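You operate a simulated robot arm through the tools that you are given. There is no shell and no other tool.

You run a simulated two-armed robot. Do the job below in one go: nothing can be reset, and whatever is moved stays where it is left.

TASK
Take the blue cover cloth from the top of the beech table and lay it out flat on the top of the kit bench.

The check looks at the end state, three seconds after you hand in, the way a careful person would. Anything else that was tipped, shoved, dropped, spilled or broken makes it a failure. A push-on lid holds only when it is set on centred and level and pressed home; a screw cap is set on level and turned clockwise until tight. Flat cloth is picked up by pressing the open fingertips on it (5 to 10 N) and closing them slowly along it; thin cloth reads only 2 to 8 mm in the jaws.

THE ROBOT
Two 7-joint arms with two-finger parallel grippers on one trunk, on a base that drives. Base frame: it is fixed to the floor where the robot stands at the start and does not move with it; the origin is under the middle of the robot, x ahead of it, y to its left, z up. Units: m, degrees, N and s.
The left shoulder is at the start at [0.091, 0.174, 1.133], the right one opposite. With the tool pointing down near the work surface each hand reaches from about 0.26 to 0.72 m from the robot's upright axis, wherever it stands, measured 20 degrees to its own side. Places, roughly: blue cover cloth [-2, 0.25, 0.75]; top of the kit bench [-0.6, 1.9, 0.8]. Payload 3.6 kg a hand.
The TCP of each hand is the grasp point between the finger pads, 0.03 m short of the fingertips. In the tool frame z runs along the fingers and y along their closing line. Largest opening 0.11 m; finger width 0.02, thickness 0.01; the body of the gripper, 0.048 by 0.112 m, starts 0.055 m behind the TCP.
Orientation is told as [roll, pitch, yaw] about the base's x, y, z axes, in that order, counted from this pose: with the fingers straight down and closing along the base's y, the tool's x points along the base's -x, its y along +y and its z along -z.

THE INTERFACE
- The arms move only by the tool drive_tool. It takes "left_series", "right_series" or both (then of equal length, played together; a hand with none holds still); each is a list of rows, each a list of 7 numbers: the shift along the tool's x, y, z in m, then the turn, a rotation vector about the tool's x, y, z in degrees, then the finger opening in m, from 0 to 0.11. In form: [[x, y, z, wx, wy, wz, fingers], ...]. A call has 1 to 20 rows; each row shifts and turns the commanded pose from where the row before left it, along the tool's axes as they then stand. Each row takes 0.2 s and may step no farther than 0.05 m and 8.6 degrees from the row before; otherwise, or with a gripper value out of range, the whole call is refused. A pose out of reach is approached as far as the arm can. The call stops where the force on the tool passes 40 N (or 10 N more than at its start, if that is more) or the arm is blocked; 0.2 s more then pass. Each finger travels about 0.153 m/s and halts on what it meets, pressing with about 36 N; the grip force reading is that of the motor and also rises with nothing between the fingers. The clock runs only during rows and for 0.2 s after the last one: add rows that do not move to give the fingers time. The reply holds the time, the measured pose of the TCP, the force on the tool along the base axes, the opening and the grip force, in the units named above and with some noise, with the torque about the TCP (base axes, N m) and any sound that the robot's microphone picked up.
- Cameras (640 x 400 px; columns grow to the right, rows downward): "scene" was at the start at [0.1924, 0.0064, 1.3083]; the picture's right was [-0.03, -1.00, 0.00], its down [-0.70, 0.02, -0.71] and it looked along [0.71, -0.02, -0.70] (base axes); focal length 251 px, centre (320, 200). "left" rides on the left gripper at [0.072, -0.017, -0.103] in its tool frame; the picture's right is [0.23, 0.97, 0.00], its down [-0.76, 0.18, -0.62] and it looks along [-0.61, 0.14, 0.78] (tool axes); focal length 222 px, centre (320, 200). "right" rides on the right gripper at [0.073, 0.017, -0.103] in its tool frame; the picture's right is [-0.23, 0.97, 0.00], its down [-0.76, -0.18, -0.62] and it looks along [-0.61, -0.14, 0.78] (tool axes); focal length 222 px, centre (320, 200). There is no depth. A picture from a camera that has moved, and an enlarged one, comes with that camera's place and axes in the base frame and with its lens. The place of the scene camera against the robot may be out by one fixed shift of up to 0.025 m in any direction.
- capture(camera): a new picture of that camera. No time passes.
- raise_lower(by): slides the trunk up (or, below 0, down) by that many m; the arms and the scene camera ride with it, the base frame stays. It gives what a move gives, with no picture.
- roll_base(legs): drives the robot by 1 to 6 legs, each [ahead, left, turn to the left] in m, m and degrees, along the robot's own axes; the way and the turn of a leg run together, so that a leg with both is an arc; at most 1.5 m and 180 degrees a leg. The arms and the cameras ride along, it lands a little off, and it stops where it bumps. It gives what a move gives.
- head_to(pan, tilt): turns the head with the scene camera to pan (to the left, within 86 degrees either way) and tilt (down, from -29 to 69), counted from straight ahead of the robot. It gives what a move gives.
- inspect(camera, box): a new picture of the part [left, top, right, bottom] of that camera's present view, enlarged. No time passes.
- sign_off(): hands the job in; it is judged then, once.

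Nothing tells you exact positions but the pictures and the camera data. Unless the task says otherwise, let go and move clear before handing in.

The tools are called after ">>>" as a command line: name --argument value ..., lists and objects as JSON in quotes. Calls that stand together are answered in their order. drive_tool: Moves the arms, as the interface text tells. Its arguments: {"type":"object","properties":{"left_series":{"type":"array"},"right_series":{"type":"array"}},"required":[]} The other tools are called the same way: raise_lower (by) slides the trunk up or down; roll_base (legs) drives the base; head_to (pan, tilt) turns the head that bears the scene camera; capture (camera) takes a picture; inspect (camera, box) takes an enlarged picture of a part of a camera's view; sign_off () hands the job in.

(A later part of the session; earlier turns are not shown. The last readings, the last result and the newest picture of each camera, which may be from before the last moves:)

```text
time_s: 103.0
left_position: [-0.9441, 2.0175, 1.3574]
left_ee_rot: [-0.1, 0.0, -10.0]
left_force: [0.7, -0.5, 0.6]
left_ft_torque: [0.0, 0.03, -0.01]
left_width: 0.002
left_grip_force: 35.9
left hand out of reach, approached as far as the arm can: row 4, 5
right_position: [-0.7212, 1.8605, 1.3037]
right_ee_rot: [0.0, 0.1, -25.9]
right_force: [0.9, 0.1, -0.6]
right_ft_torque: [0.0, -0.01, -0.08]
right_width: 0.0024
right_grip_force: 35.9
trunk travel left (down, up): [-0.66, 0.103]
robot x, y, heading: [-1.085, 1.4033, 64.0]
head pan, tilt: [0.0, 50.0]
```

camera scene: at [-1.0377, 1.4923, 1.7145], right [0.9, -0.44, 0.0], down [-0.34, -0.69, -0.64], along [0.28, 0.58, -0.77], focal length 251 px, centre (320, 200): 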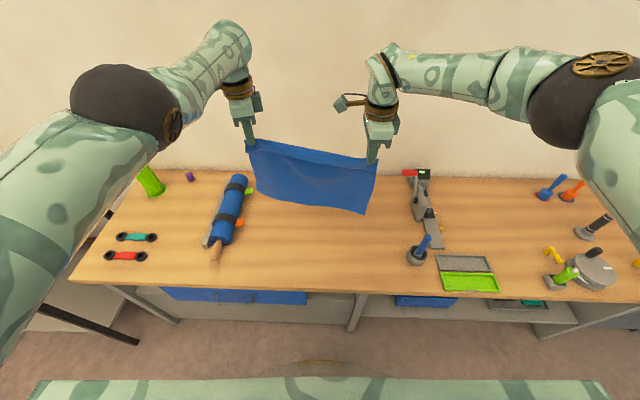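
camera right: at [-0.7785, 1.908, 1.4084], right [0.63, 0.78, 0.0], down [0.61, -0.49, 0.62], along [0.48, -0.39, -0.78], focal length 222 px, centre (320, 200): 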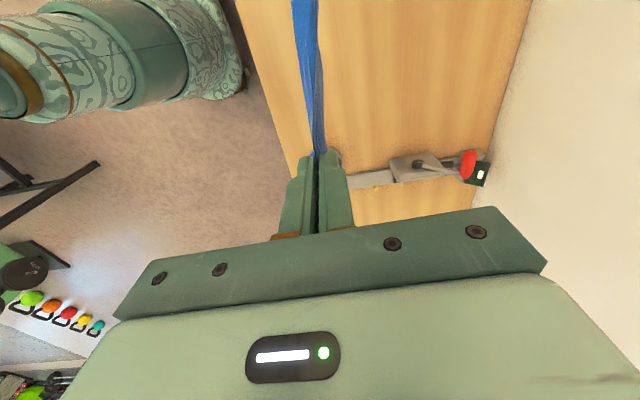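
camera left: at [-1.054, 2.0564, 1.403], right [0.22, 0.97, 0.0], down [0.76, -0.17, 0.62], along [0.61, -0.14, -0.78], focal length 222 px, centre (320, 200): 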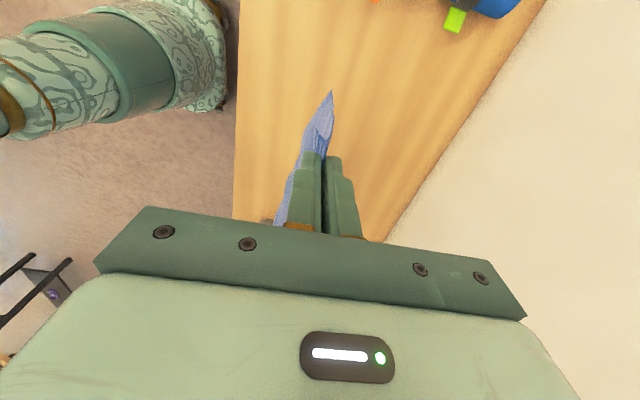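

The left hand moves inward and up but not back, which points to the wrist-bend limit with the elbow raised. I restore its turn, tilt the fingers toward me to relieve the wrist, and ease back.

>>> drive_tool --left_series '[[0, 0, 0, 0, 0, 8, 0], [0, 0, 0, 0, 0, 8, 0], [0, 0, 0, 8, 0, 0, 0], [0, 0, 0, 8, 0, 0, 0], [0, 0, 0, 8, 0, 0, 0], [0, -0.01, 0, 0, 0, 0, 0], [0, -0.01, 0, 0, 0, 0, 0], [0, -0.01, 0, 0, 0, 0, 0], [0, 0, 0, 0, 0, 0, 0]]'

>>> capture --camera "scene"

```text
time_s: 105.0
left_position: [-1.0032, 1.9925, 1.3664]
left_ee_rot: [-8.0, 0.0, -26.1]
left_force: [0.8, -0.6, 0.1]
left_ft_torque: [0.0, -0.04, 0.03]
left_width: 0.0022
left_grip_force: 35.8
left hand out of reach, approached as far as the arm can: row 3, 4, 5
right_position: [-0.7218, 1.8619, 1.3055]
right_ee_rot: [0.0, 0.0, -26.0]
right_force: [-1.4, -0.1, 1.2]
right_ft_torque: [0.04, 0.02, -0.06]
right_width: 0.0023
right_grip_force: 36.0
trunk travel left (down, up): [-0.66, 0.103]
robot x, y, heading: [-1.0883, 1.4044, 64.0]
head pan, tilt: [0.0, 50.0]
```

```text
taken
camera scene: at [-1.0384, 1.4931, 1.7145], right [0.9, -0.44, 0.0], down [-0.34, -0.69, -0.64], along [0.28, 0.58, -0.77], focal length 251 px, centre (320, 200)
```

scene: 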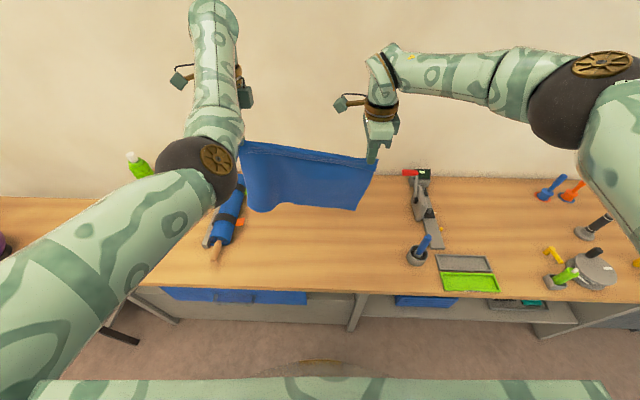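

The left hand has come free (elbow swung inward) and is back level with the right. I straighten it and lower it to the right hand's height.

>>> drive_tool --left_series '[[0, 0, 0, -4, 0, 0, 0], [0, 0, 0, -4, 0, 0, 0], [0, 0, 0.015, 0, 0, 0, 0], [0, 0, 0.015, 0, 0, 0, 0], [0, 0, 0.015, 0, 0, 0, 0], [0, 0, 0.015, 0, 0, 0, 0], [0, 0, 0, 0, 0, 0, 0]]'

>>> capture --camera "scene"

```text
time_s: 106.6
left_position: [-1.0034, 1.9922, 1.3054]
left_ee_rot: [0.1, 0.0, -25.9]
left_force: [-0.2, -0.3, -0.7]
left_ft_torque: [-0.01, -0.01, 0.02]
left_width: 0.0023
left_grip_force: 36.2
right_position: [-0.7211, 1.8615, 1.3045]
right_ee_rot: [0.0, 0.2, -26.0]
right_force: [0.4, 0.0, 0.0]
right_ft_torque: [0.03, -0.03, -0.02]
right_width: 0.0024
right_grip_force: 35.7
trunk travel left (down, up): [-0.66, 0.103]
robot x, y, heading: [-1.0865, 1.4017, 63.6]
head pan, tilt: [0.0, 50.0]
```

```text
taken
camera scene: at [-1.0375, 1.492, 1.7145], right [0.9, -0.44, 0.0], down [-0.34, -0.69, -0.64], along [0.28, 0.58, -0.77], focal length 251 px, centre (320, 200)
```

scene: 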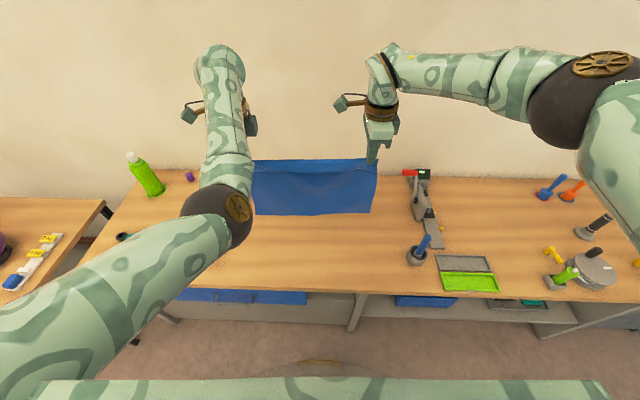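

Both hands are level again, but the left elbow hangs low and inward, which would foul the bench later. I try rolling the left hand so its wrist swings outward, to coax the elbow back out to the side.

>>> drive_tool --left_series '[[0, 0, 0, 0, -8, 0, 0], [0, 0, 0, 0, -8, 0, 0], [0, 0, 0, 0, -8, 0, 0], [0, 0, 0, 0, -8, 0, 0], [0, 0, 0, 0, 0, 0, 0]]'

>>> capture --camera "scene"

```text
time_s: 107.8
left_position: [-1.0015, 1.9924, 1.3058]
left_ee_rot: [0.0, -32.1, -26.0]
left_force: [1.2, 0.0, 0.1]
left_ft_torque: [0.0, 0.02, 0.01]
left_width: 0.0022
left_grip_force: 36.0
right_position: [-0.7213, 1.8602, 1.3039]
right_ee_rot: [0.0, 0.1, -26.0]
right_force: [-0.1, 0.0, -1.0]
right_ft_torque: [0.01, 0.03, -0.02]
right_width: 0.0022
right_grip_force: 36.3
trunk travel left (down, up): [-0.66, 0.103]
robot x, y, heading: [-1.0852, 1.4015, 63.8]
head pan, tilt: [0.0, 50.0]
```

```text
taken
camera scene: at [-1.0373, 1.4919, 1.7145], right [0.9, -0.44, 0.0], down [-0.34, -0.69, -0.64], along [0.28, 0.58, -0.77], focal length 251 px, centre (320, 200)
```

scene: 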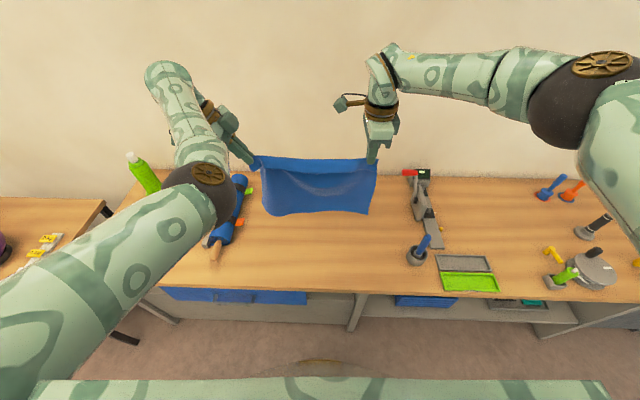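

The wrist swung outward freely and the elbow followed a little up and out. I continue this roll further.

>>> drive_tool --left_series '[[0, 0, 0, 0, -8, 0, 0], [0, 0, 0, 0, -8, 0, 0], [0, 0, 0, 0, -8, 0, 0], [0, 0, 0, 0, -8, 0, 0], [0, 0, 0, 0, 0, 0, 0]]'

>>> capture --camera "scene"

```text
time_s: 109.0
left_position: [-1.0026, 1.9927, 1.3065]
left_ee_rot: [0.2, -64.2, -26.3]
left_force: [-0.1, -0.2, -0.4]
left_ft_torque: [-0.01, 0.01, 0.04]
left_width: 0.002
left_grip_force: 36.1
right_position: [-0.7214, 1.8605, 1.3041]
right_ee_rot: [0.0, 0.0, -26.0]
right_force: [-0.5, -0.2, -0.6]
right_ft_torque: [-0.02, -0.04, 0.02]
right_width: 0.002
right_grip_force: 36.1
trunk travel left (down, up): [-0.66, 0.103]
robot x, y, heading: [-1.0824, 1.3996, 64.2]
head pan, tilt: [0.0, 50.0]
```

```text
taken
camera scene: at [-1.0371, 1.4918, 1.7145], right [0.9, -0.44, 0.0], down [-0.34, -0.69, -0.64], along [0.28, 0.58, -0.77], focal length 251 px, centre (320, 200)
```

scene: 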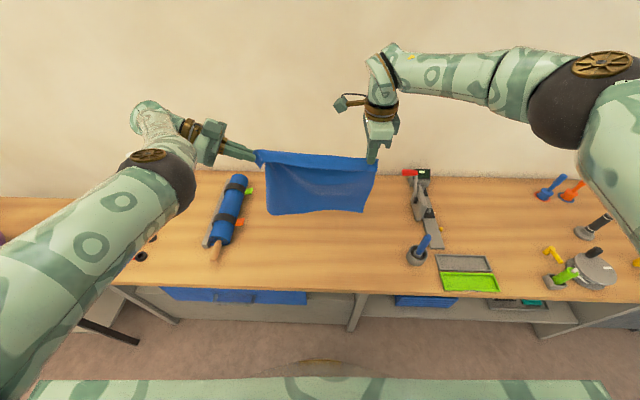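

With the left hand rolled sideways the elbow sits well out to the left. I pan the head to see how high that elbow really is.

>>> head_to --pan 60 --tilt 40

>>> capture --camera "scene"

>>> head_to --pan -40 --tilt 40

>>> capture --camera "scene"

```text
time_s: 110.3
left_position: [-1.002, 1.9927, 1.3056]
left_ee_rot: [0.3, -64.0, -26.2]
left_force: [-0.8, -0.5, -1.1]
left_ft_torque: [-0.02, 0.03, 0.01]
left_width: 0.002
left_grip_force: 36.1
right_position: [-0.7212, 1.8604, 1.3054]
right_ee_rot: [0.1, 0.1, -26.0]
right_force: [-0.4, -0.3, -0.1]
right_ft_torque: [0.0, -0.04, 0.02]
right_width: 0.0021
right_grip_force: 36.4
trunk travel left (down, up): [-0.66, 0.103]
robot x, y, heading: [-1.0821, 1.4048, 64.0]
head pan, tilt: [60.0, 40.0]
```

```text
taken
camera scene: at [-1.1188, 1.4936, 1.7287], right [0.83, 0.56, 0.0], down [0.36, -0.53, -0.77], along [-0.43, 0.64, -0.64], focal length 251 px, centre (320, 200)
```

scene: 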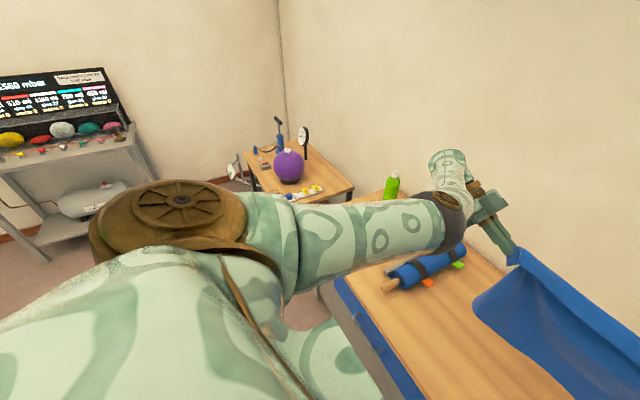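

```text
time_s: 112.0
left_position: [-1.0021, 1.9929, 1.3054]
left_ee_rot: [0.1, -63.9, -26.2]
left_force: [0.4, 0.4, 0.5]
left_ft_torque: [-0.01, 0.01, 0.04]
left_width: 0.0022
left_grip_force: 36.1
right_position: [-0.7217, 1.8613, 1.3046]
right_ee_rot: [0.0, 0.0, -26.0]
right_force: [0.4, -0.3, -1.0]
right_ft_torque: [0.04, -0.02, -0.03]
right_width: 0.0021
right_grip_force: 36.2
trunk travel left (down, up): [-0.66, 0.103]
robot x, y, heading: [-1.0853, 1.4052, 63.7]
head pan, tilt: [-40.0, 40.0]
```

```text
taken
camera scene: at [-0.9938, 1.4577, 1.7287], right [0.41, -0.91, 0.0], down [-0.59, -0.26, -0.77], along [0.7, 0.31, -0.64], focal length 251 px, centre (320, 200)
```

scene: 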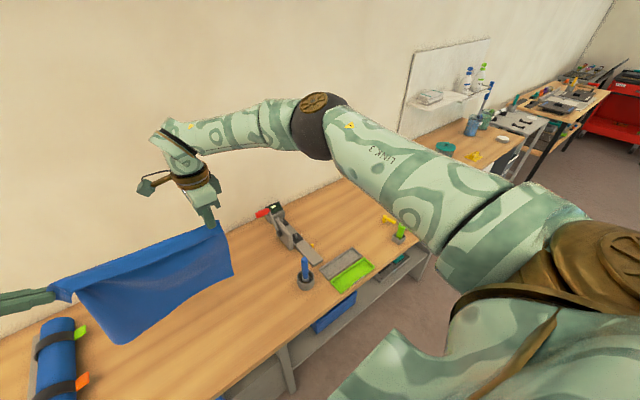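

The left elbow is actually at shoulder height (z≈1.52), well above the hand, so it is no hazard. I roll the left hand back to vertical.

>>> drive_tool --left_series '[[0, 0, 0, 0, 8, 0, 0], [0, 0, 0, 0, 8, 0, 0], [0, 0, 0, 0, 8, 0, 0], [0, 0, 0, 0, 8, 0, 0], [0, 0, 0, 0, 8, 0, 0], [0, 0, 0, 0, 8, 0, 0], [0, 0, 0, 0, 8, 0, 0], [0, 0, 0, 0, 8, 0, 0], [0, 0, 0, 0, 0, 0, 0]]'

>>> head_to --pan 0 --tilt 50

>>> capture --camera "scene"

```text
time_s: 114.0
left_position: [-1.0019, 1.9927, 1.3054]
left_ee_rot: [0.2, 0.1, -26.0]
left_force: [1.3, 0.2, 0.0]
left_ft_torque: [-0.01, 0.03, -0.03]
left_width: 0.0022
left_grip_force: 35.6
right_position: [-0.7221, 1.8602, 1.304]
right_ee_rot: [0.0, 0.0, -26.0]
right_force: [0.4, 0.3, 0.5]
right_ft_torque: [0.01, -0.01, -0.04]
right_width: 0.0023
right_grip_force: 37.1
trunk travel left (down, up): [-0.66, 0.103]
robot x, y, heading: [-1.0868, 1.3994, 63.7]
head pan, tilt: [-40.0, 40.0]
```

```text
time_s: 115.1
left_position: [-1.0016, 1.9915, 1.3062]
left_ee_rot: [0.1, 0.1, -26.0]
left_force: [0.2, 0.2, -0.4]
left_ft_torque: [0.03, 0.03, 0.03]
left_width: 0.0021
left_grip_force: 35.7
right_position: [-0.7212, 1.8611, 1.3045]
right_ee_rot: [-0.1, 0.1, -26.0]
right_force: [-0.5, -0.1, -0.4]
right_ft_torque: [-0.03, -0.01, 0.03]
right_width: 0.0024
right_grip_force: 35.8
trunk travel left (down, up): [-0.66, 0.103]
robot x, y, heading: [-1.0844, 1.4015, 63.8]
head pan, tilt: [0.0, 50.0]
```

```text
taken
camera scene: at [-1.0375, 1.4922, 1.7145], right [0.9, -0.44, 0.0], down [-0.34, -0.69, -0.64], along [0.28, 0.58, -0.77], focal length 251 px, centre (320, 200)
```

scene: 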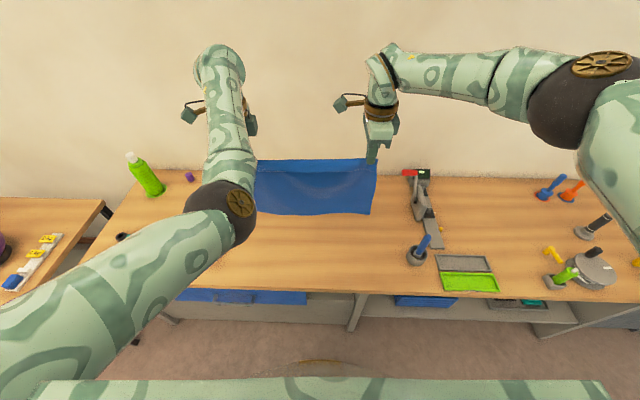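

Both hands are vertical again and hold the cloth. Before moving the base closer I check with the left wrist camera how far my own base sticks out toward the bench.

>>> inspect --camera "left" --box '[100, 0, 420, 200]'

>>> inspect --camera "right" --box '[100, 0, 420, 200]'

```text
2.00 times, centred on (260, 100) of left
camera zoom: at [-1.0747, 2.0093, 1.4101], right [0.22, 0.97, 0.0], down [0.76, -0.17, 0.62], along [0.61, -0.14, -0.78], focal length 444 px, centre (440, 400)
```

zoom: 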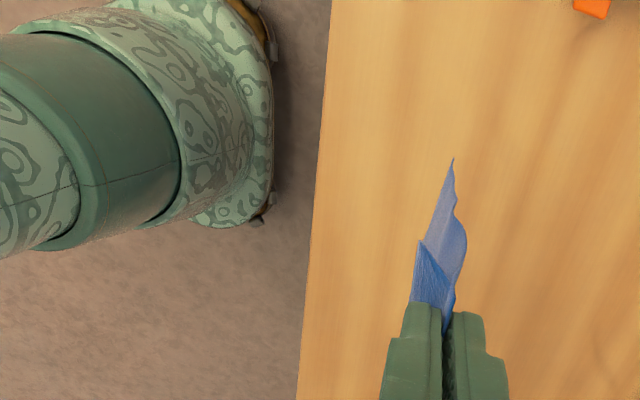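

```text
2.00 times, centred on (260, 100) of right
camera zoom: at [-0.7796, 1.9084, 1.4083], right [0.63, 0.78, 0.0], down [0.61, -0.49, 0.62], along [0.48, -0.39, -0.78], focal length 444 px, centre (440, 400)
```

zoom: 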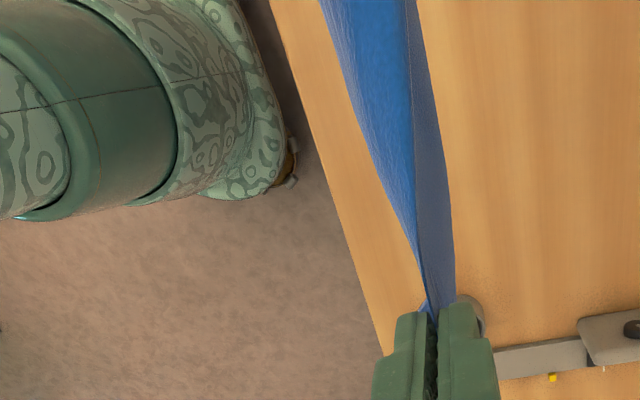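

My base turns out to be slim (about 0.2 m radius), so I can stand much closer and let the base and trunk do the laying motion with the arms held still. I even up the left hand, then roll 0.115 m forward.

>>> drive_tool --left_series '[[0.002, 0.006, 0, 0, 0, 0, 0], [0.002, 0.007, 0, 0, 0, 0, 0], [0, 0, 0, 0, 0, 0, 0]]'

>>> roll_base --legs '[[0.115, 0, 0]]'

>>> capture --camera "scene"

>>> capture --camera "left"

>>> capture --camera "right"

```text
time_s: 115.9
left_position: [-1.0012, 2.0053, 1.304]
left_ee_rot: [0.1, 0.0, -25.9]
left_force: [0.8, -0.2, 0.7]
left_ft_torque: [0.0, -0.04, 0.01]
left_width: 0.0024
left_grip_force: 35.9
right_position: [-0.7222, 1.8621, 1.3045]
right_ee_rot: [-0.1, 0.1, -26.0]
right_force: [0.0, 0.8, -0.7]
right_ft_torque: [0.03, 0.01, -0.04]
right_width: 0.0023
right_grip_force: 35.7
trunk travel left (down, up): [-0.66, 0.103]
robot x, y, heading: [-1.0861, 1.3991, 63.9]
head pan, tilt: [0.0, 50.0]
```

```text
time_s: 117.1
left_position: [-0.9487, 2.1092, 1.3059]
left_ee_rot: [0.2, -0.1, -26.1]
left_force: [0.6, 0.0, -0.1]
left_ft_torque: [-0.01, 0.01, 0.03]
left_width: 0.002
left_grip_force: 36.0
right_position: [-0.6696, 1.9627, 1.3047]
right_ee_rot: [-0.1, 0.2, -26.0]
right_force: [-0.3, 0.5, 0.5]
right_ft_torque: [0.03, -0.01, -0.02]
right_width: 0.0021
right_grip_force: 35.9
trunk travel left (down, up): [-0.66, 0.103]
robot x, y, heading: [-1.0356, 1.5085, 63.9]
head pan, tilt: [0.0, 50.0]
```

```text
taken
camera scene: at [-0.9871, 1.595, 1.7145], right [0.9, -0.44, 0.0], down [-0.34, -0.69, -0.64], along [0.28, 0.58, -0.77], focal length 251 px, centre (320, 200)
```

scene: 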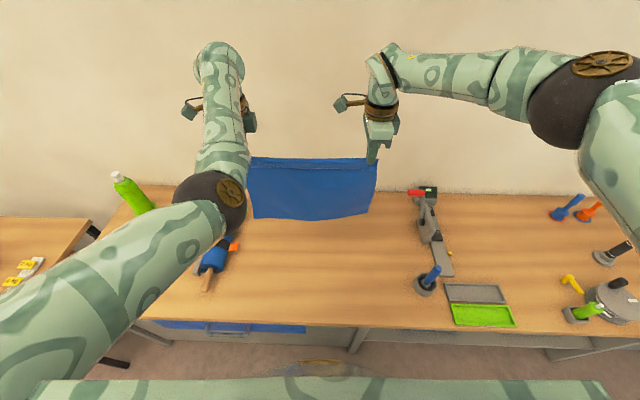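

```text
taken
camera left: at [-1.0217, 2.1256, 1.4101], right [0.22, 0.97, 0.0], down [0.76, -0.18, 0.62], along [0.61, -0.14, -0.78], focal length 222 px, centre (320, 200)
```

left: 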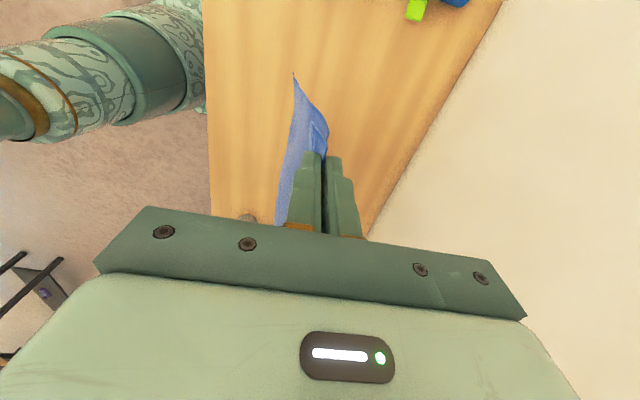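

```text
taken
camera right: at [-0.7286, 2.0109, 1.4085], right [0.63, 0.78, 0.0], down [0.61, -0.49, 0.62], along [0.48, -0.39, -0.78], focal length 222 px, centre (320, 200)
```

right: 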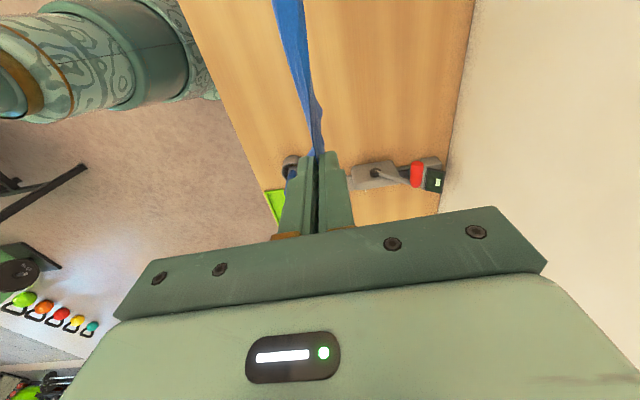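

The repeated views now put the bench top at z≈0.795 and its edge ~0.31 m from my axis, so I need a few more centimetres inward for the cloth to lie fully on. I roll another 4.5 cm, then lower the trunk until the hem nears the bench.

>>> roll_base --legs '[[0.045, 0, 0]]'

>>> raise_lower --by -0.2

>>> capture --camera "scene"

>>> capture --camera "left"

>>> capture --camera "right"

```text
time_s: 118.0
left_position: [-0.9331, 2.1402, 1.3114]
left_ee_rot: [0.5, 0.1, -26.1]
left_force: [0.1, -0.6, 0.5]
left_ft_torque: [0.05, -0.02, 0.01]
left_width: 0.0022
left_grip_force: 35.7
right_position: [-0.6555, 1.9929, 1.3095]
right_ee_rot: [0.5, 0.2, -26.0]
right_force: [-1.0, -1.8, 1.0]
right_ft_torque: [0.07, -0.02, -0.01]
right_width: 0.0022
right_grip_force: 36.3
trunk travel left (down, up): [-0.66, 0.103]
robot x, y, heading: [-1.0148, 1.5476, 64.0]
head pan, tilt: [0.0, 50.0]
```

```text
time_s: 120.2
left_position: [-0.9283, 2.147, 1.1055]
left_ee_rot: [0.0, 0.0, -26.1]
left_force: [-0.4, -0.3, 0.2]
left_ft_torque: [0.03, -0.02, 0.05]
left_width: 0.0021
left_grip_force: 36.0
right_position: [-0.6515, 2.0026, 1.106]
right_ee_rot: [0.0, 0.1, -26.0]
right_force: [-0.3, 0.4, -0.7]
right_ft_torque: [0.02, 0.03, -0.03]
right_width: 0.002
right_grip_force: 35.8
trunk travel left (down, up): [-0.46, 0.303]
robot x, y, heading: [-1.0165, 1.5502, 64.1]
head pan, tilt: [0.0, 50.0]
```

```text
taken
camera scene: at [-0.9593, 1.6514, 1.5139], right [0.9, -0.44, 0.0], down [-0.34, -0.69, -0.64], along [0.28, 0.58, -0.77], focal length 251 px, centre (320, 200)
```

scene: 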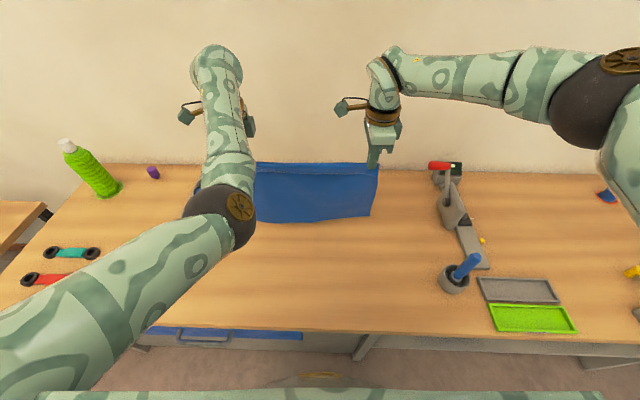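

```text
taken
camera left: at [-1.0019, 2.1646, 1.2106], right [0.22, 0.97, 0.0], down [0.76, -0.18, 0.62], along [0.61, -0.14, -0.78], focal length 222 px, centre (320, 200)
```

left: 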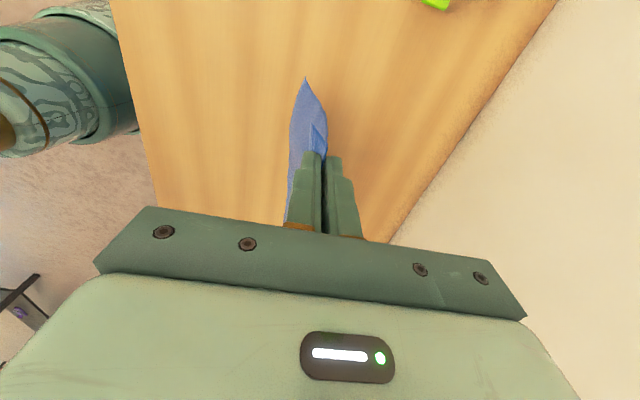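

```text
taken
camera right: at [-0.7092, 2.05, 1.2097], right [0.63, 0.78, 0.0], down [0.61, -0.49, 0.62], along [0.48, -0.39, -0.78], focal length 222 px, centre (320, 200)
```

right: 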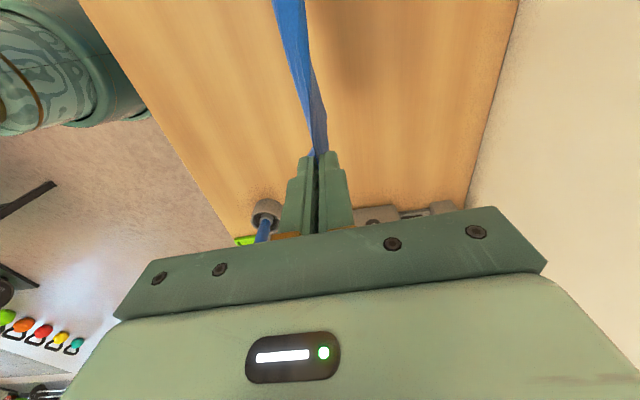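

Hem is now about 5–6 cm above the bench at ~0.29 m in from the edge. I lower 5 cm to just touch and look.

>>> raise_lower --by -0.05

>>> capture --camera "left"

>>> capture --camera "right"

>>> inspect --camera "scene" --box '[200, 120, 440, 270]'

```text
time_s: 121.1
left_position: [-0.9298, 2.1478, 1.0563]
left_ee_rot: [0.1, -0.1, -26.0]
left_force: [-0.3, 0.5, -0.2]
left_ft_torque: [-0.01, -0.02, 0.0]
left_width: 0.0021
left_grip_force: 35.8
right_position: [-0.6512, 2.0022, 1.0557]
right_ee_rot: [0.1, 0.1, -26.0]
right_force: [0.4, 1.2, 0.5]
right_ft_torque: [0.03, 0.0, -0.04]
right_width: 0.0023
right_grip_force: 35.9
trunk travel left (down, up): [-0.41, 0.353]
robot x, y, heading: [-1.0172, 1.5498, 63.6]
head pan, tilt: [0.0, 50.0]
```

```text
taken
camera left: at [-1.002, 2.1645, 1.1606], right [0.22, 0.97, 0.0], down [0.76, -0.18, 0.62], along [0.61, -0.14, -0.78], focal length 222 px, centre (320, 200)
```

left: 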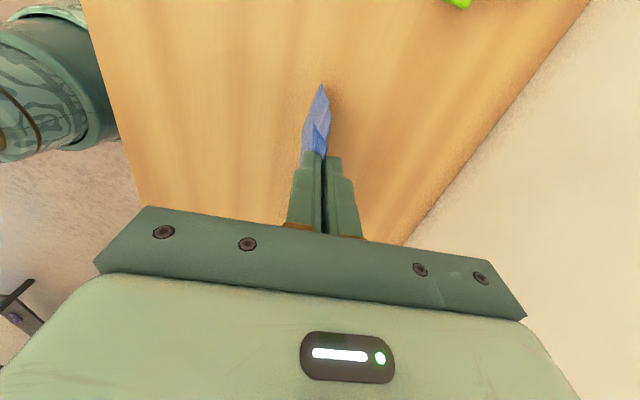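

```text
taken
camera right: at [-0.7093, 2.0498, 1.1597], right [0.63, 0.78, 0.0], down [0.61, -0.49, 0.62], along [0.48, -0.39, -0.78], focal length 222 px, centre (320, 200)
```

right: 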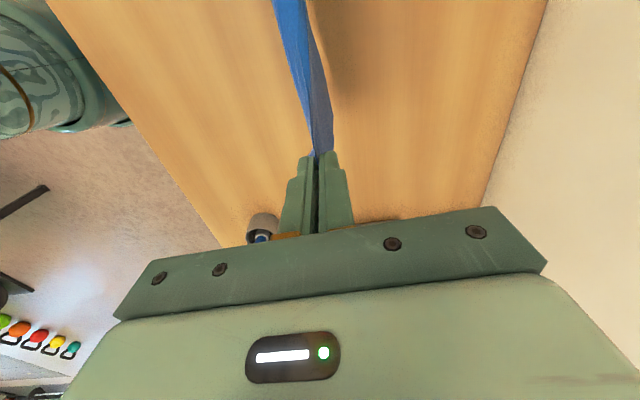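

```text
2.67 times, centred on (320, 195) of scene
camera zoom: at [-0.9543, 1.6616, 1.4635], right [0.9, -0.44, 0.0], down [-0.34, -0.69, -0.64], along [0.28, 0.58, -0.77], focal length 669 px, centre (320, 213)
```

zoom: 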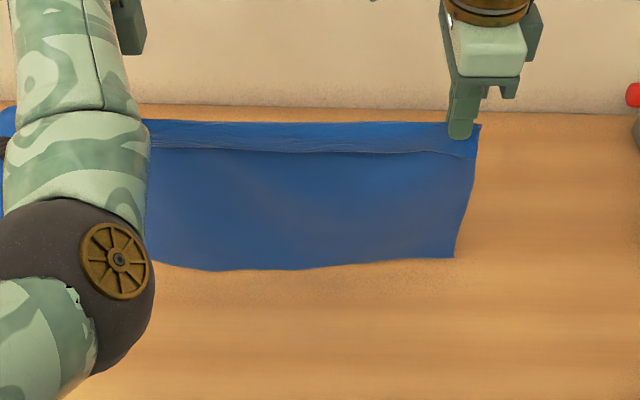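

The hem is within about a centimetre of the wood. I now start the laying: lower a bit, roll back the same amount, and repeat while watching.

>>> raise_lower --by -0.018

>>> roll_base --legs '[[-0.02, 0, 0]]'

>>> raise_lower --by -0.02

>>> capture --camera "left"

>>> capture --camera "right"

>>> inspect --camera "scene" --box '[200, 120, 440, 270]'

```text
time_s: 121.8
left_position: [-0.9309, 2.1484, 1.0375]
left_ee_rot: [0.2, 0.0, -26.1]
left_force: [0.3, -1.7, 0.1]
left_ft_torque: [0.01, -0.01, -0.02]
left_width: 0.0021
left_grip_force: 36.1
right_position: [-0.6511, 2.0035, 1.0369]
right_ee_rot: [0.1, 0.1, -26.0]
right_force: [-0.4, -0.8, -0.8]
right_ft_torque: [0.01, 0.02, -0.01]
right_width: 0.0021
right_grip_force: 35.6
trunk travel left (down, up): [-0.392, 0.371]
robot x, y, heading: [-1.0184, 1.5493, 63.9]
head pan, tilt: [0.0, 50.0]
```

```text
time_s: 122.5
left_position: [-0.9377, 2.1293, 1.0387]
left_ee_rot: [0.0, 0.0, -26.1]
left_force: [-0.1, 0.2, 0.2]
left_ft_torque: [0.0, -0.02, 0.0]
left_width: 0.0022
left_grip_force: 35.8
right_position: [-0.6586, 1.9852, 1.0378]
right_ee_rot: [0.0, 0.1, -26.0]
right_force: [-0.3, -0.1, -0.1]
right_ft_torque: [0.02, -0.01, -0.02]
right_width: 0.0021
right_grip_force: 36.2
trunk travel left (down, up): [-0.392, 0.371]
robot x, y, heading: [-1.0241, 1.532, 63.5]
head pan, tilt: [0.0, 50.0]
```

```text
time_s: 123.2
left_position: [-0.9389, 2.1295, 1.0172]
left_ee_rot: [0.2, 0.1, -26.1]
left_force: [-0.1, -0.6, 0.2]
left_ft_torque: [0.0, -0.05, 0.0]
left_width: 0.0026
left_grip_force: 36.0
right_position: [-0.6588, 1.9845, 1.0186]
right_ee_rot: [0.1, 0.1, -25.9]
right_force: [-0.9, 0.3, 0.5]
right_ft_torque: [0.02, -0.01, -0.01]
right_width: 0.0022
right_grip_force: 36.4
trunk travel left (down, up): [-0.372, 0.391]
robot x, y, heading: [-1.0231, 1.5288, 63.6]
head pan, tilt: [0.0, 50.0]
```

```text
taken
camera left: at [-1.0109, 2.1462, 1.1227], right [0.22, 0.97, 0.0], down [0.76, -0.18, 0.62], along [0.61, -0.14, -0.78], focal length 222 px, centre (320, 200)
```

left: 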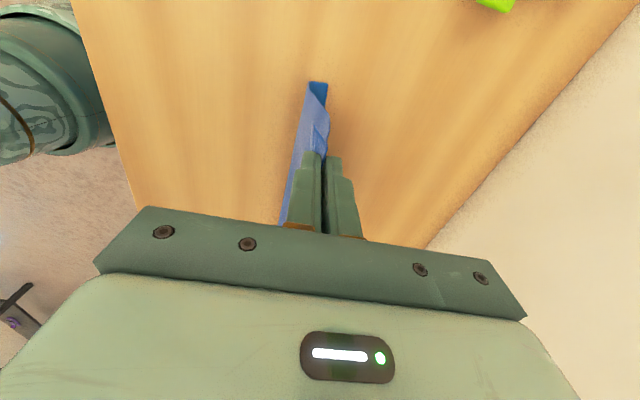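

```text
taken
camera right: at [-0.7183, 2.0315, 1.1217], right [0.63, 0.78, 0.0], down [0.61, -0.49, 0.62], along [0.48, -0.39, -0.78], focal length 222 px, centre (320, 200)
```

right: 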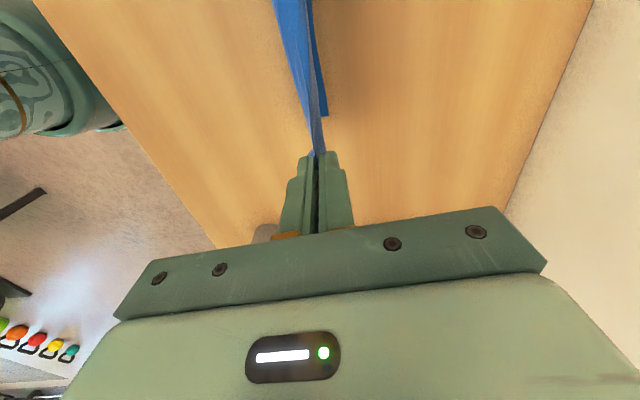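

```text
2.67 times, centred on (320, 195) of scene
camera zoom: at [-0.9586, 1.653, 1.4251], right [0.9, -0.44, 0.0], down [-0.34, -0.69, -0.64], along [0.28, 0.58, -0.77], focal length 669 px, centre (320, 213)
```

zoom: 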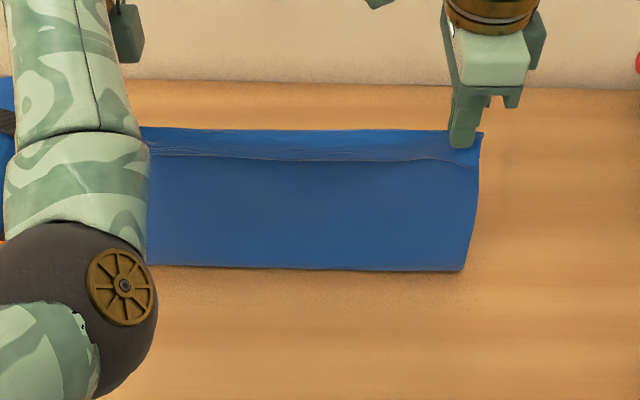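

The hem has bent forward onto the bench exactly as wanted. I continue with matched steps back and down.

>>> roll_base --legs '[[-0.025, 0, 0]]'

>>> raise_lower --by -0.025

>>> roll_base --legs '[[-0.025, 0, 0]]'

>>> raise_lower --by -0.025

>>> capture --camera "left"

>>> capture --camera "right"

>>> capture --camera "scene"

```text
time_s: 124.0
left_position: [-0.9503, 2.1079, 1.0191]
left_ee_rot: [0.1, 0.0, -26.2]
left_force: [-0.3, -0.1, -0.7]
left_ft_torque: [0.03, 0.0, 0.02]
left_width: 0.0023
left_grip_force: 35.6
right_position: [-0.6714, 1.9613, 1.0172]
right_ee_rot: [-0.1, 0.1, -25.9]
right_force: [-0.7, 0.4, 0.7]
right_ft_torque: [-0.01, 0.01, -0.04]
right_width: 0.0023
right_grip_force: 36.3
trunk travel left (down, up): [-0.372, 0.391]
robot x, y, heading: [-1.0395, 1.5069, 63.6]
head pan, tilt: [0.0, 50.0]
```

```text
time_s: 124.7
left_position: [-0.9488, 2.1076, 0.9927]
left_ee_rot: [0.1, 0.0, -26.2]
left_force: [0.5, -0.8, 0.4]
left_ft_torque: [-0.04, -0.01, 0.02]
left_width: 0.0021
left_grip_force: 35.3
right_position: [-0.6711, 1.9621, 0.993]
right_ee_rot: [-0.1, 0.0, -26.0]
right_force: [-0.3, -0.6, 0.0]
right_ft_torque: [0.03, 0.01, 0.0]
right_width: 0.0019
right_grip_force: 36.3
trunk travel left (down, up): [-0.347, 0.416]
robot x, y, heading: [-1.0335, 1.5076, 63.9]
head pan, tilt: [0.0, 50.0]
```

```text
time_s: 125.5
left_position: [-0.9602, 2.0841, 0.9931]
left_ee_rot: [0.1, 0.0, -26.1]
left_force: [0.3, 0.1, -0.1]
left_ft_torque: [0.01, -0.03, 0.02]
left_width: 0.0022
left_grip_force: 35.4
right_position: [-0.6803, 1.9392, 0.9928]
right_ee_rot: [0.1, 0.1, -26.0]
right_force: [-1.5, -0.3, 0.4]
right_ft_torque: [0.08, 0.01, -0.03]
right_width: 0.0022
right_grip_force: 36.8
trunk travel left (down, up): [-0.347, 0.416]
robot x, y, heading: [-1.0448, 1.4819, 63.8]
head pan, tilt: [0.0, 50.0]
```

```text
time_s: 126.3
left_position: [-0.9604, 2.0857, 0.9675]
left_ee_rot: [0.2, 0.0, -26.0]
left_force: [1.0, -0.6, 1.1]
left_ft_torque: [0.0, 0.02, 0.02]
left_width: 0.0024
left_grip_force: 35.6
right_position: [-0.6808, 1.9393, 0.9681]
right_ee_rot: [0.1, 0.1, -26.1]
right_force: [-0.5, 0.2, 0.6]
right_ft_torque: [0.0, -0.02, -0.01]
right_width: 0.0022
right_grip_force: 36.1
trunk travel left (down, up): [-0.322, 0.441]
robot x, y, heading: [-1.047, 1.4816, 63.8]
head pan, tilt: [0.0, 50.0]
```

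```text
taken
camera left: at [-1.0326, 2.1019, 1.0725], right [0.22, 0.97, 0.0], down [0.76, -0.18, 0.62], along [0.61, -0.14, -0.78], focal length 222 px, centre (320, 200)
```

left: 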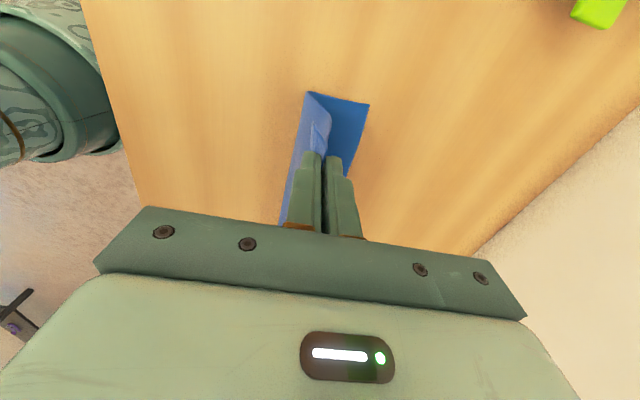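

```text
taken
camera right: at [-0.7396, 1.9873, 1.0716], right [0.63, 0.78, 0.0], down [0.61, -0.5, 0.62], along [0.48, -0.39, -0.78], focal length 222 px, centre (320, 200)
```

right: 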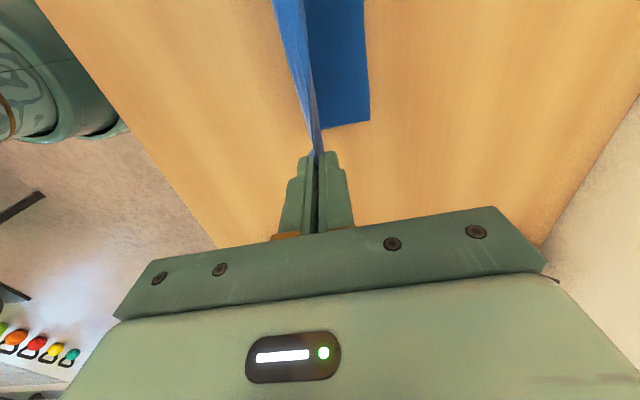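

```text
taken
camera scene: at [-0.9725, 1.6246, 1.3744], right [0.9, -0.44, 0.0], down [-0.34, -0.69, -0.64], along [0.28, 0.58, -0.77], focal length 251 px, centre (320, 200)
```

scene: 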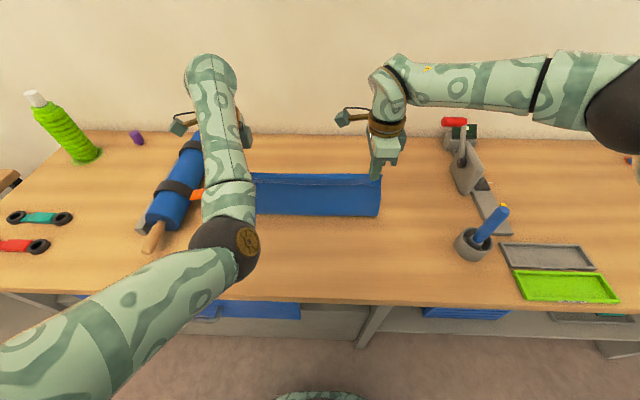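

The far part is lying perfectly flat. I continue the same matched steps.

>>> roll_base --legs '[[-0.025, 0, 0]]'

>>> raise_lower --by -0.025

>>> roll_base --legs '[[-0.025, 0, 0]]'

>>> raise_lower --by -0.025

>>> roll_base --legs '[[-0.025, 0, 0]]'

>>> raise_lower --by -0.025

>>> capture --camera "left"

>>> capture --camera "right"

>>> capture --camera "scene"

```text
time_s: 127.1
left_position: [-0.9717, 2.0609, 0.9677]
left_ee_rot: [0.1, -0.1, -26.1]
left_force: [0.1, -0.4, -0.3]
left_ft_torque: [0.0, -0.06, 0.02]
left_width: 0.0023
left_grip_force: 36.0
right_position: [-0.6928, 1.9156, 0.9684]
right_ee_rot: [0.1, 0.0, -26.0]
right_force: [-1.2, 0.3, -1.4]
right_ft_torque: [0.0, 0.01, -0.05]
right_width: 0.0018
right_grip_force: 35.9
trunk travel left (down, up): [-0.322, 0.441]
robot x, y, heading: [-1.0574, 1.4591, 63.7]
head pan, tilt: [0.0, 50.0]
```

```text
time_s: 127.8
left_position: [-0.9714, 2.063, 0.9435]
left_ee_rot: [0.1, 0.0, -26.1]
left_force: [0.1, 0.3, -0.5]
left_ft_torque: [0.0, -0.02, -0.01]
left_width: 0.0022
left_grip_force: 36.0
right_position: [-0.6932, 1.9178, 0.9428]
right_ee_rot: [-0.1, 0.0, -26.1]
right_force: [-0.3, 0.4, -0.2]
right_ft_torque: [-0.02, -0.05, 0.0]
right_width: 0.0022
right_grip_force: 36.2
trunk travel left (down, up): [-0.297, 0.466]
robot x, y, heading: [-1.0573, 1.4632, 64.0]
head pan, tilt: [0.0, 50.0]
```

```text
time_s: 128.6
left_position: [-0.9831, 2.0401, 0.9436]
left_ee_rot: [0.1, 0.0, -26.2]
left_force: [-0.6, -0.3, 0.8]
left_ft_torque: [0.02, -0.01, 0.02]
left_width: 0.0024
left_grip_force: 36.0
right_position: [-0.703, 1.8949, 0.9422]
right_ee_rot: [0.2, 0.0, -26.1]
right_force: [-0.4, 0.5, 0.5]
right_ft_torque: [0.04, -0.01, -0.01]
right_width: 0.0021
right_grip_force: 36.3
trunk travel left (down, up): [-0.297, 0.466]
robot x, y, heading: [-1.0703, 1.4428, 63.8]
head pan, tilt: [0.0, 50.0]
```

```text
time_s: 129.3
left_position: [-0.9817, 2.0424, 0.9112]
left_ee_rot: [-0.4, -0.1, -26.1]
left_force: [-0.4, -0.5, 0.1]
left_ft_torque: [0.01, 0.02, 0.0]
left_width: 0.002
left_grip_force: 35.8
right_position: [-0.7035, 1.8952, 0.9174]
right_ee_rot: [0.0, 0.1, -26.0]
right_force: [-0.5, 0.1, -0.7]
right_ft_torque: [-0.01, 0.01, -0.01]
right_width: 0.0022
right_grip_force: 35.9
trunk travel left (down, up): [-0.272, 0.491]
robot x, y, heading: [-1.0683, 1.4394, 63.9]
head pan, tilt: [0.0, 50.0]
```

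```text
time_s: 130.1
left_position: [-0.9932, 2.0196, 0.9115]
left_ee_rot: [-0.5, 0.0, -26.2]
left_force: [0.2, -0.1, -0.2]
left_ft_torque: [-0.02, -0.04, 0.01]
left_width: 0.0022
left_grip_force: 36.0
right_position: [-0.7142, 1.8723, 0.9183]
right_ee_rot: [0.1, 0.2, -26.1]
right_force: [0.1, 0.2, 0.9]
right_ft_torque: [0.02, 0.0, -0.01]
right_width: 0.0021
right_grip_force: 35.9
trunk travel left (down, up): [-0.272, 0.491]
robot x, y, heading: [-1.077, 1.4133, 63.8]
head pan, tilt: [0.0, 50.0]
```

```text
time_s: 130.8
left_position: [-0.9912, 2.0235, 0.8746]
left_ee_rot: [-1.7, 0.0, -26.2]
left_force: [0.4, -0.9, 0.0]
left_ft_torque: [-0.02, -0.04, -0.01]
left_width: 0.0022
left_grip_force: 36.3
right_position: [-0.7147, 1.8724, 0.8923]
right_ee_rot: [0.0, 0.1, -26.2]
right_force: [-0.5, 0.3, 0.0]
right_ft_torque: [0.04, 0.01, -0.02]
right_width: 0.0022
right_grip_force: 36.3
trunk travel left (down, up): [-0.247, 0.516]
robot x, y, heading: [-1.078, 1.414, 63.6]
head pan, tilt: [0.0, 50.0]
```

```text
taken
camera left: at [-1.0616, 2.0427, 0.9797], right [0.23, 0.97, -0.03], down [0.77, -0.16, 0.62], along [0.6, -0.16, -0.79], focal length 222 px, centre (320, 200)
```

left: 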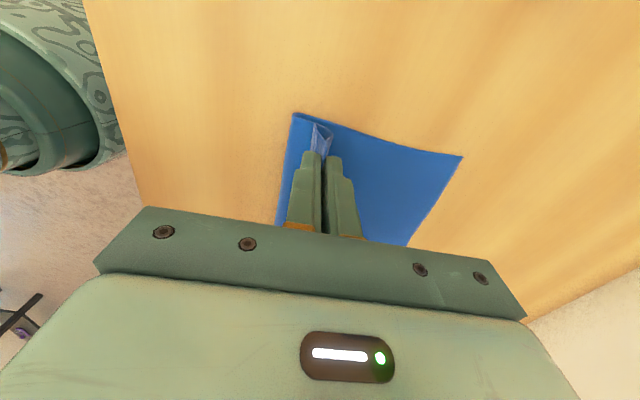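

```text
taken
camera right: at [-0.7723, 1.92, 0.9964], right [0.63, 0.77, 0.0], down [0.61, -0.5, 0.62], along [0.48, -0.39, -0.78], focal length 222 px, centre (320, 200)
```

right: 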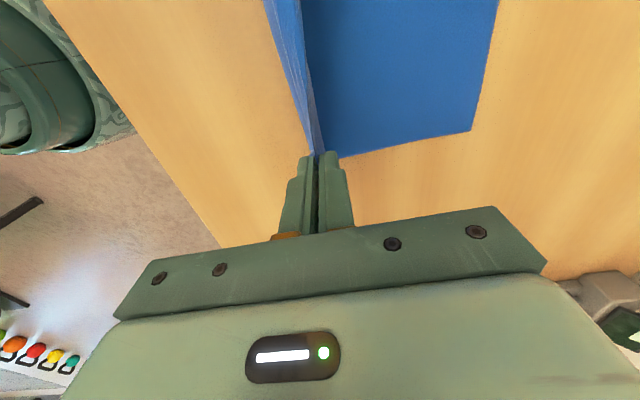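

```text
taken
camera scene: at [-0.991, 1.5868, 1.2976], right [0.9, -0.44, 0.0], down [-0.34, -0.69, -0.64], along [0.28, 0.58, -0.77], focal length 251 px, centre (320, 200)
```

scene: 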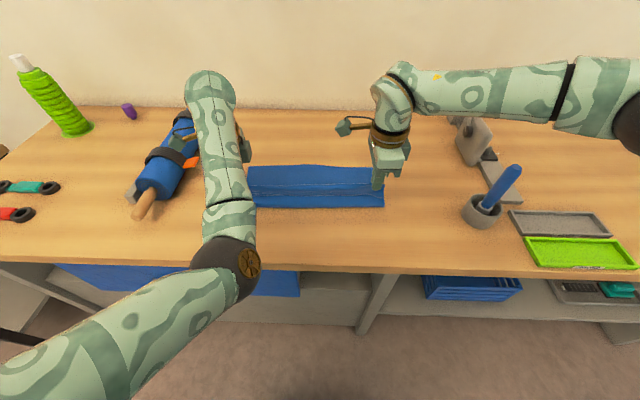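

The cloth is nearly all down and lying flat; the left hand sits ~2 cm lower than the right and tilted 1.7°, so the left arm seems to be brushing my own body as the trunk sinks. I stop lowering the trunk, roll back 3 cm, and use the arms for the last few centimetres.

>>> roll_base --legs '[[-0.03, 0, 0]]'

>>> drive_tool --left_series '[[0, 0, 0.0, 0, 0, 0, 0], [0, 0, 0, 0, 0, 0, 0]]' --right_series '[[0, 0, 0.008, 0, 0, 0, 0], [0, 0, 0.008, 0, 0, 0, 0]]'

>>> capture --camera "scene"

>>> capture --camera "left"

>>> capture --camera "right"

```text
time_s: 131.7
left_position: [-1.0049, 1.9949, 0.8755]
left_ee_rot: [-1.6, 0.0, -26.3]
left_force: [0.5, -1.0, 1.1]
left_ft_torque: [0.0, -0.02, 0.02]
left_width: 0.0022
left_grip_force: 35.8
right_position: [-0.7279, 1.8451, 0.8931]
right_ee_rot: [0.1, 0.0, -26.1]
right_force: [-0.3, 0.8, 0.4]
right_ft_torque: [0.03, 0.0, 0.0]
right_width: 0.002
right_grip_force: 36.3
trunk travel left (down, up): [-0.247, 0.516]
robot x, y, heading: [-1.0922, 1.3902, 63.7]
head pan, tilt: [0.0, 50.0]
```

```text
time_s: 132.2
left_position: [-1.0044, 1.9957, 0.8739]
left_ee_rot: [-1.7, 0.1, -26.2]
left_force: [0.5, 0.6, 1.2]
left_ft_torque: [-0.03, 0.01, 0.01]
left_width: 0.0024
left_grip_force: 35.9
right_position: [-0.7267, 1.8465, 0.8746]
right_ee_rot: [0.1, 0.2, -26.1]
right_force: [-0.4, 0.2, 0.3]
right_ft_torque: [0.04, 0.01, -0.02]
right_width: 0.0022
right_grip_force: 35.8
trunk travel left (down, up): [-0.247, 0.516]
robot x, y, heading: [-1.0949, 1.3903, 63.7]
head pan, tilt: [0.0, 50.0]
```

```text
taken
camera scene: at [-1.0037, 1.5608, 1.2974], right [0.9, -0.44, 0.0], down [-0.34, -0.69, -0.64], along [0.28, 0.58, -0.77], focal length 251 px, centre (320, 200)
```

scene: 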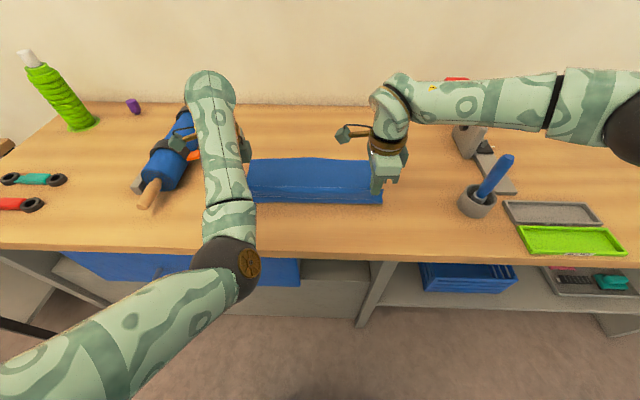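

```text
taken
camera left: at [-1.0744, 2.0165, 0.9791], right [0.23, 0.97, -0.03], down [0.77, -0.16, 0.62], along [0.6, -0.16, -0.79], focal length 222 px, centre (320, 200)
```

left: 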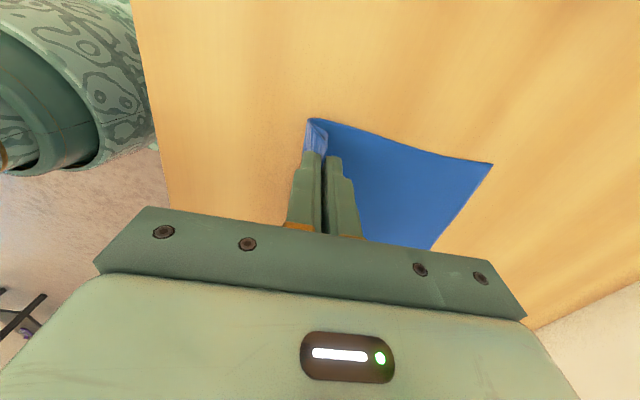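

```text
taken
camera right: at [-0.7855, 1.8935, 0.9792], right [0.63, 0.77, 0.0], down [0.61, -0.49, 0.62], along [0.48, -0.39, -0.78], focal length 222 px, centre (320, 200)
```

right: 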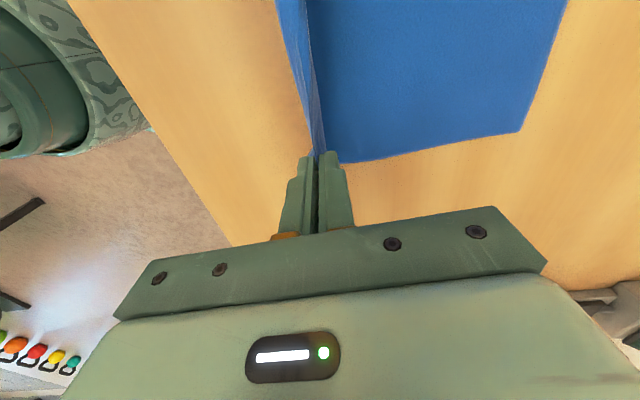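

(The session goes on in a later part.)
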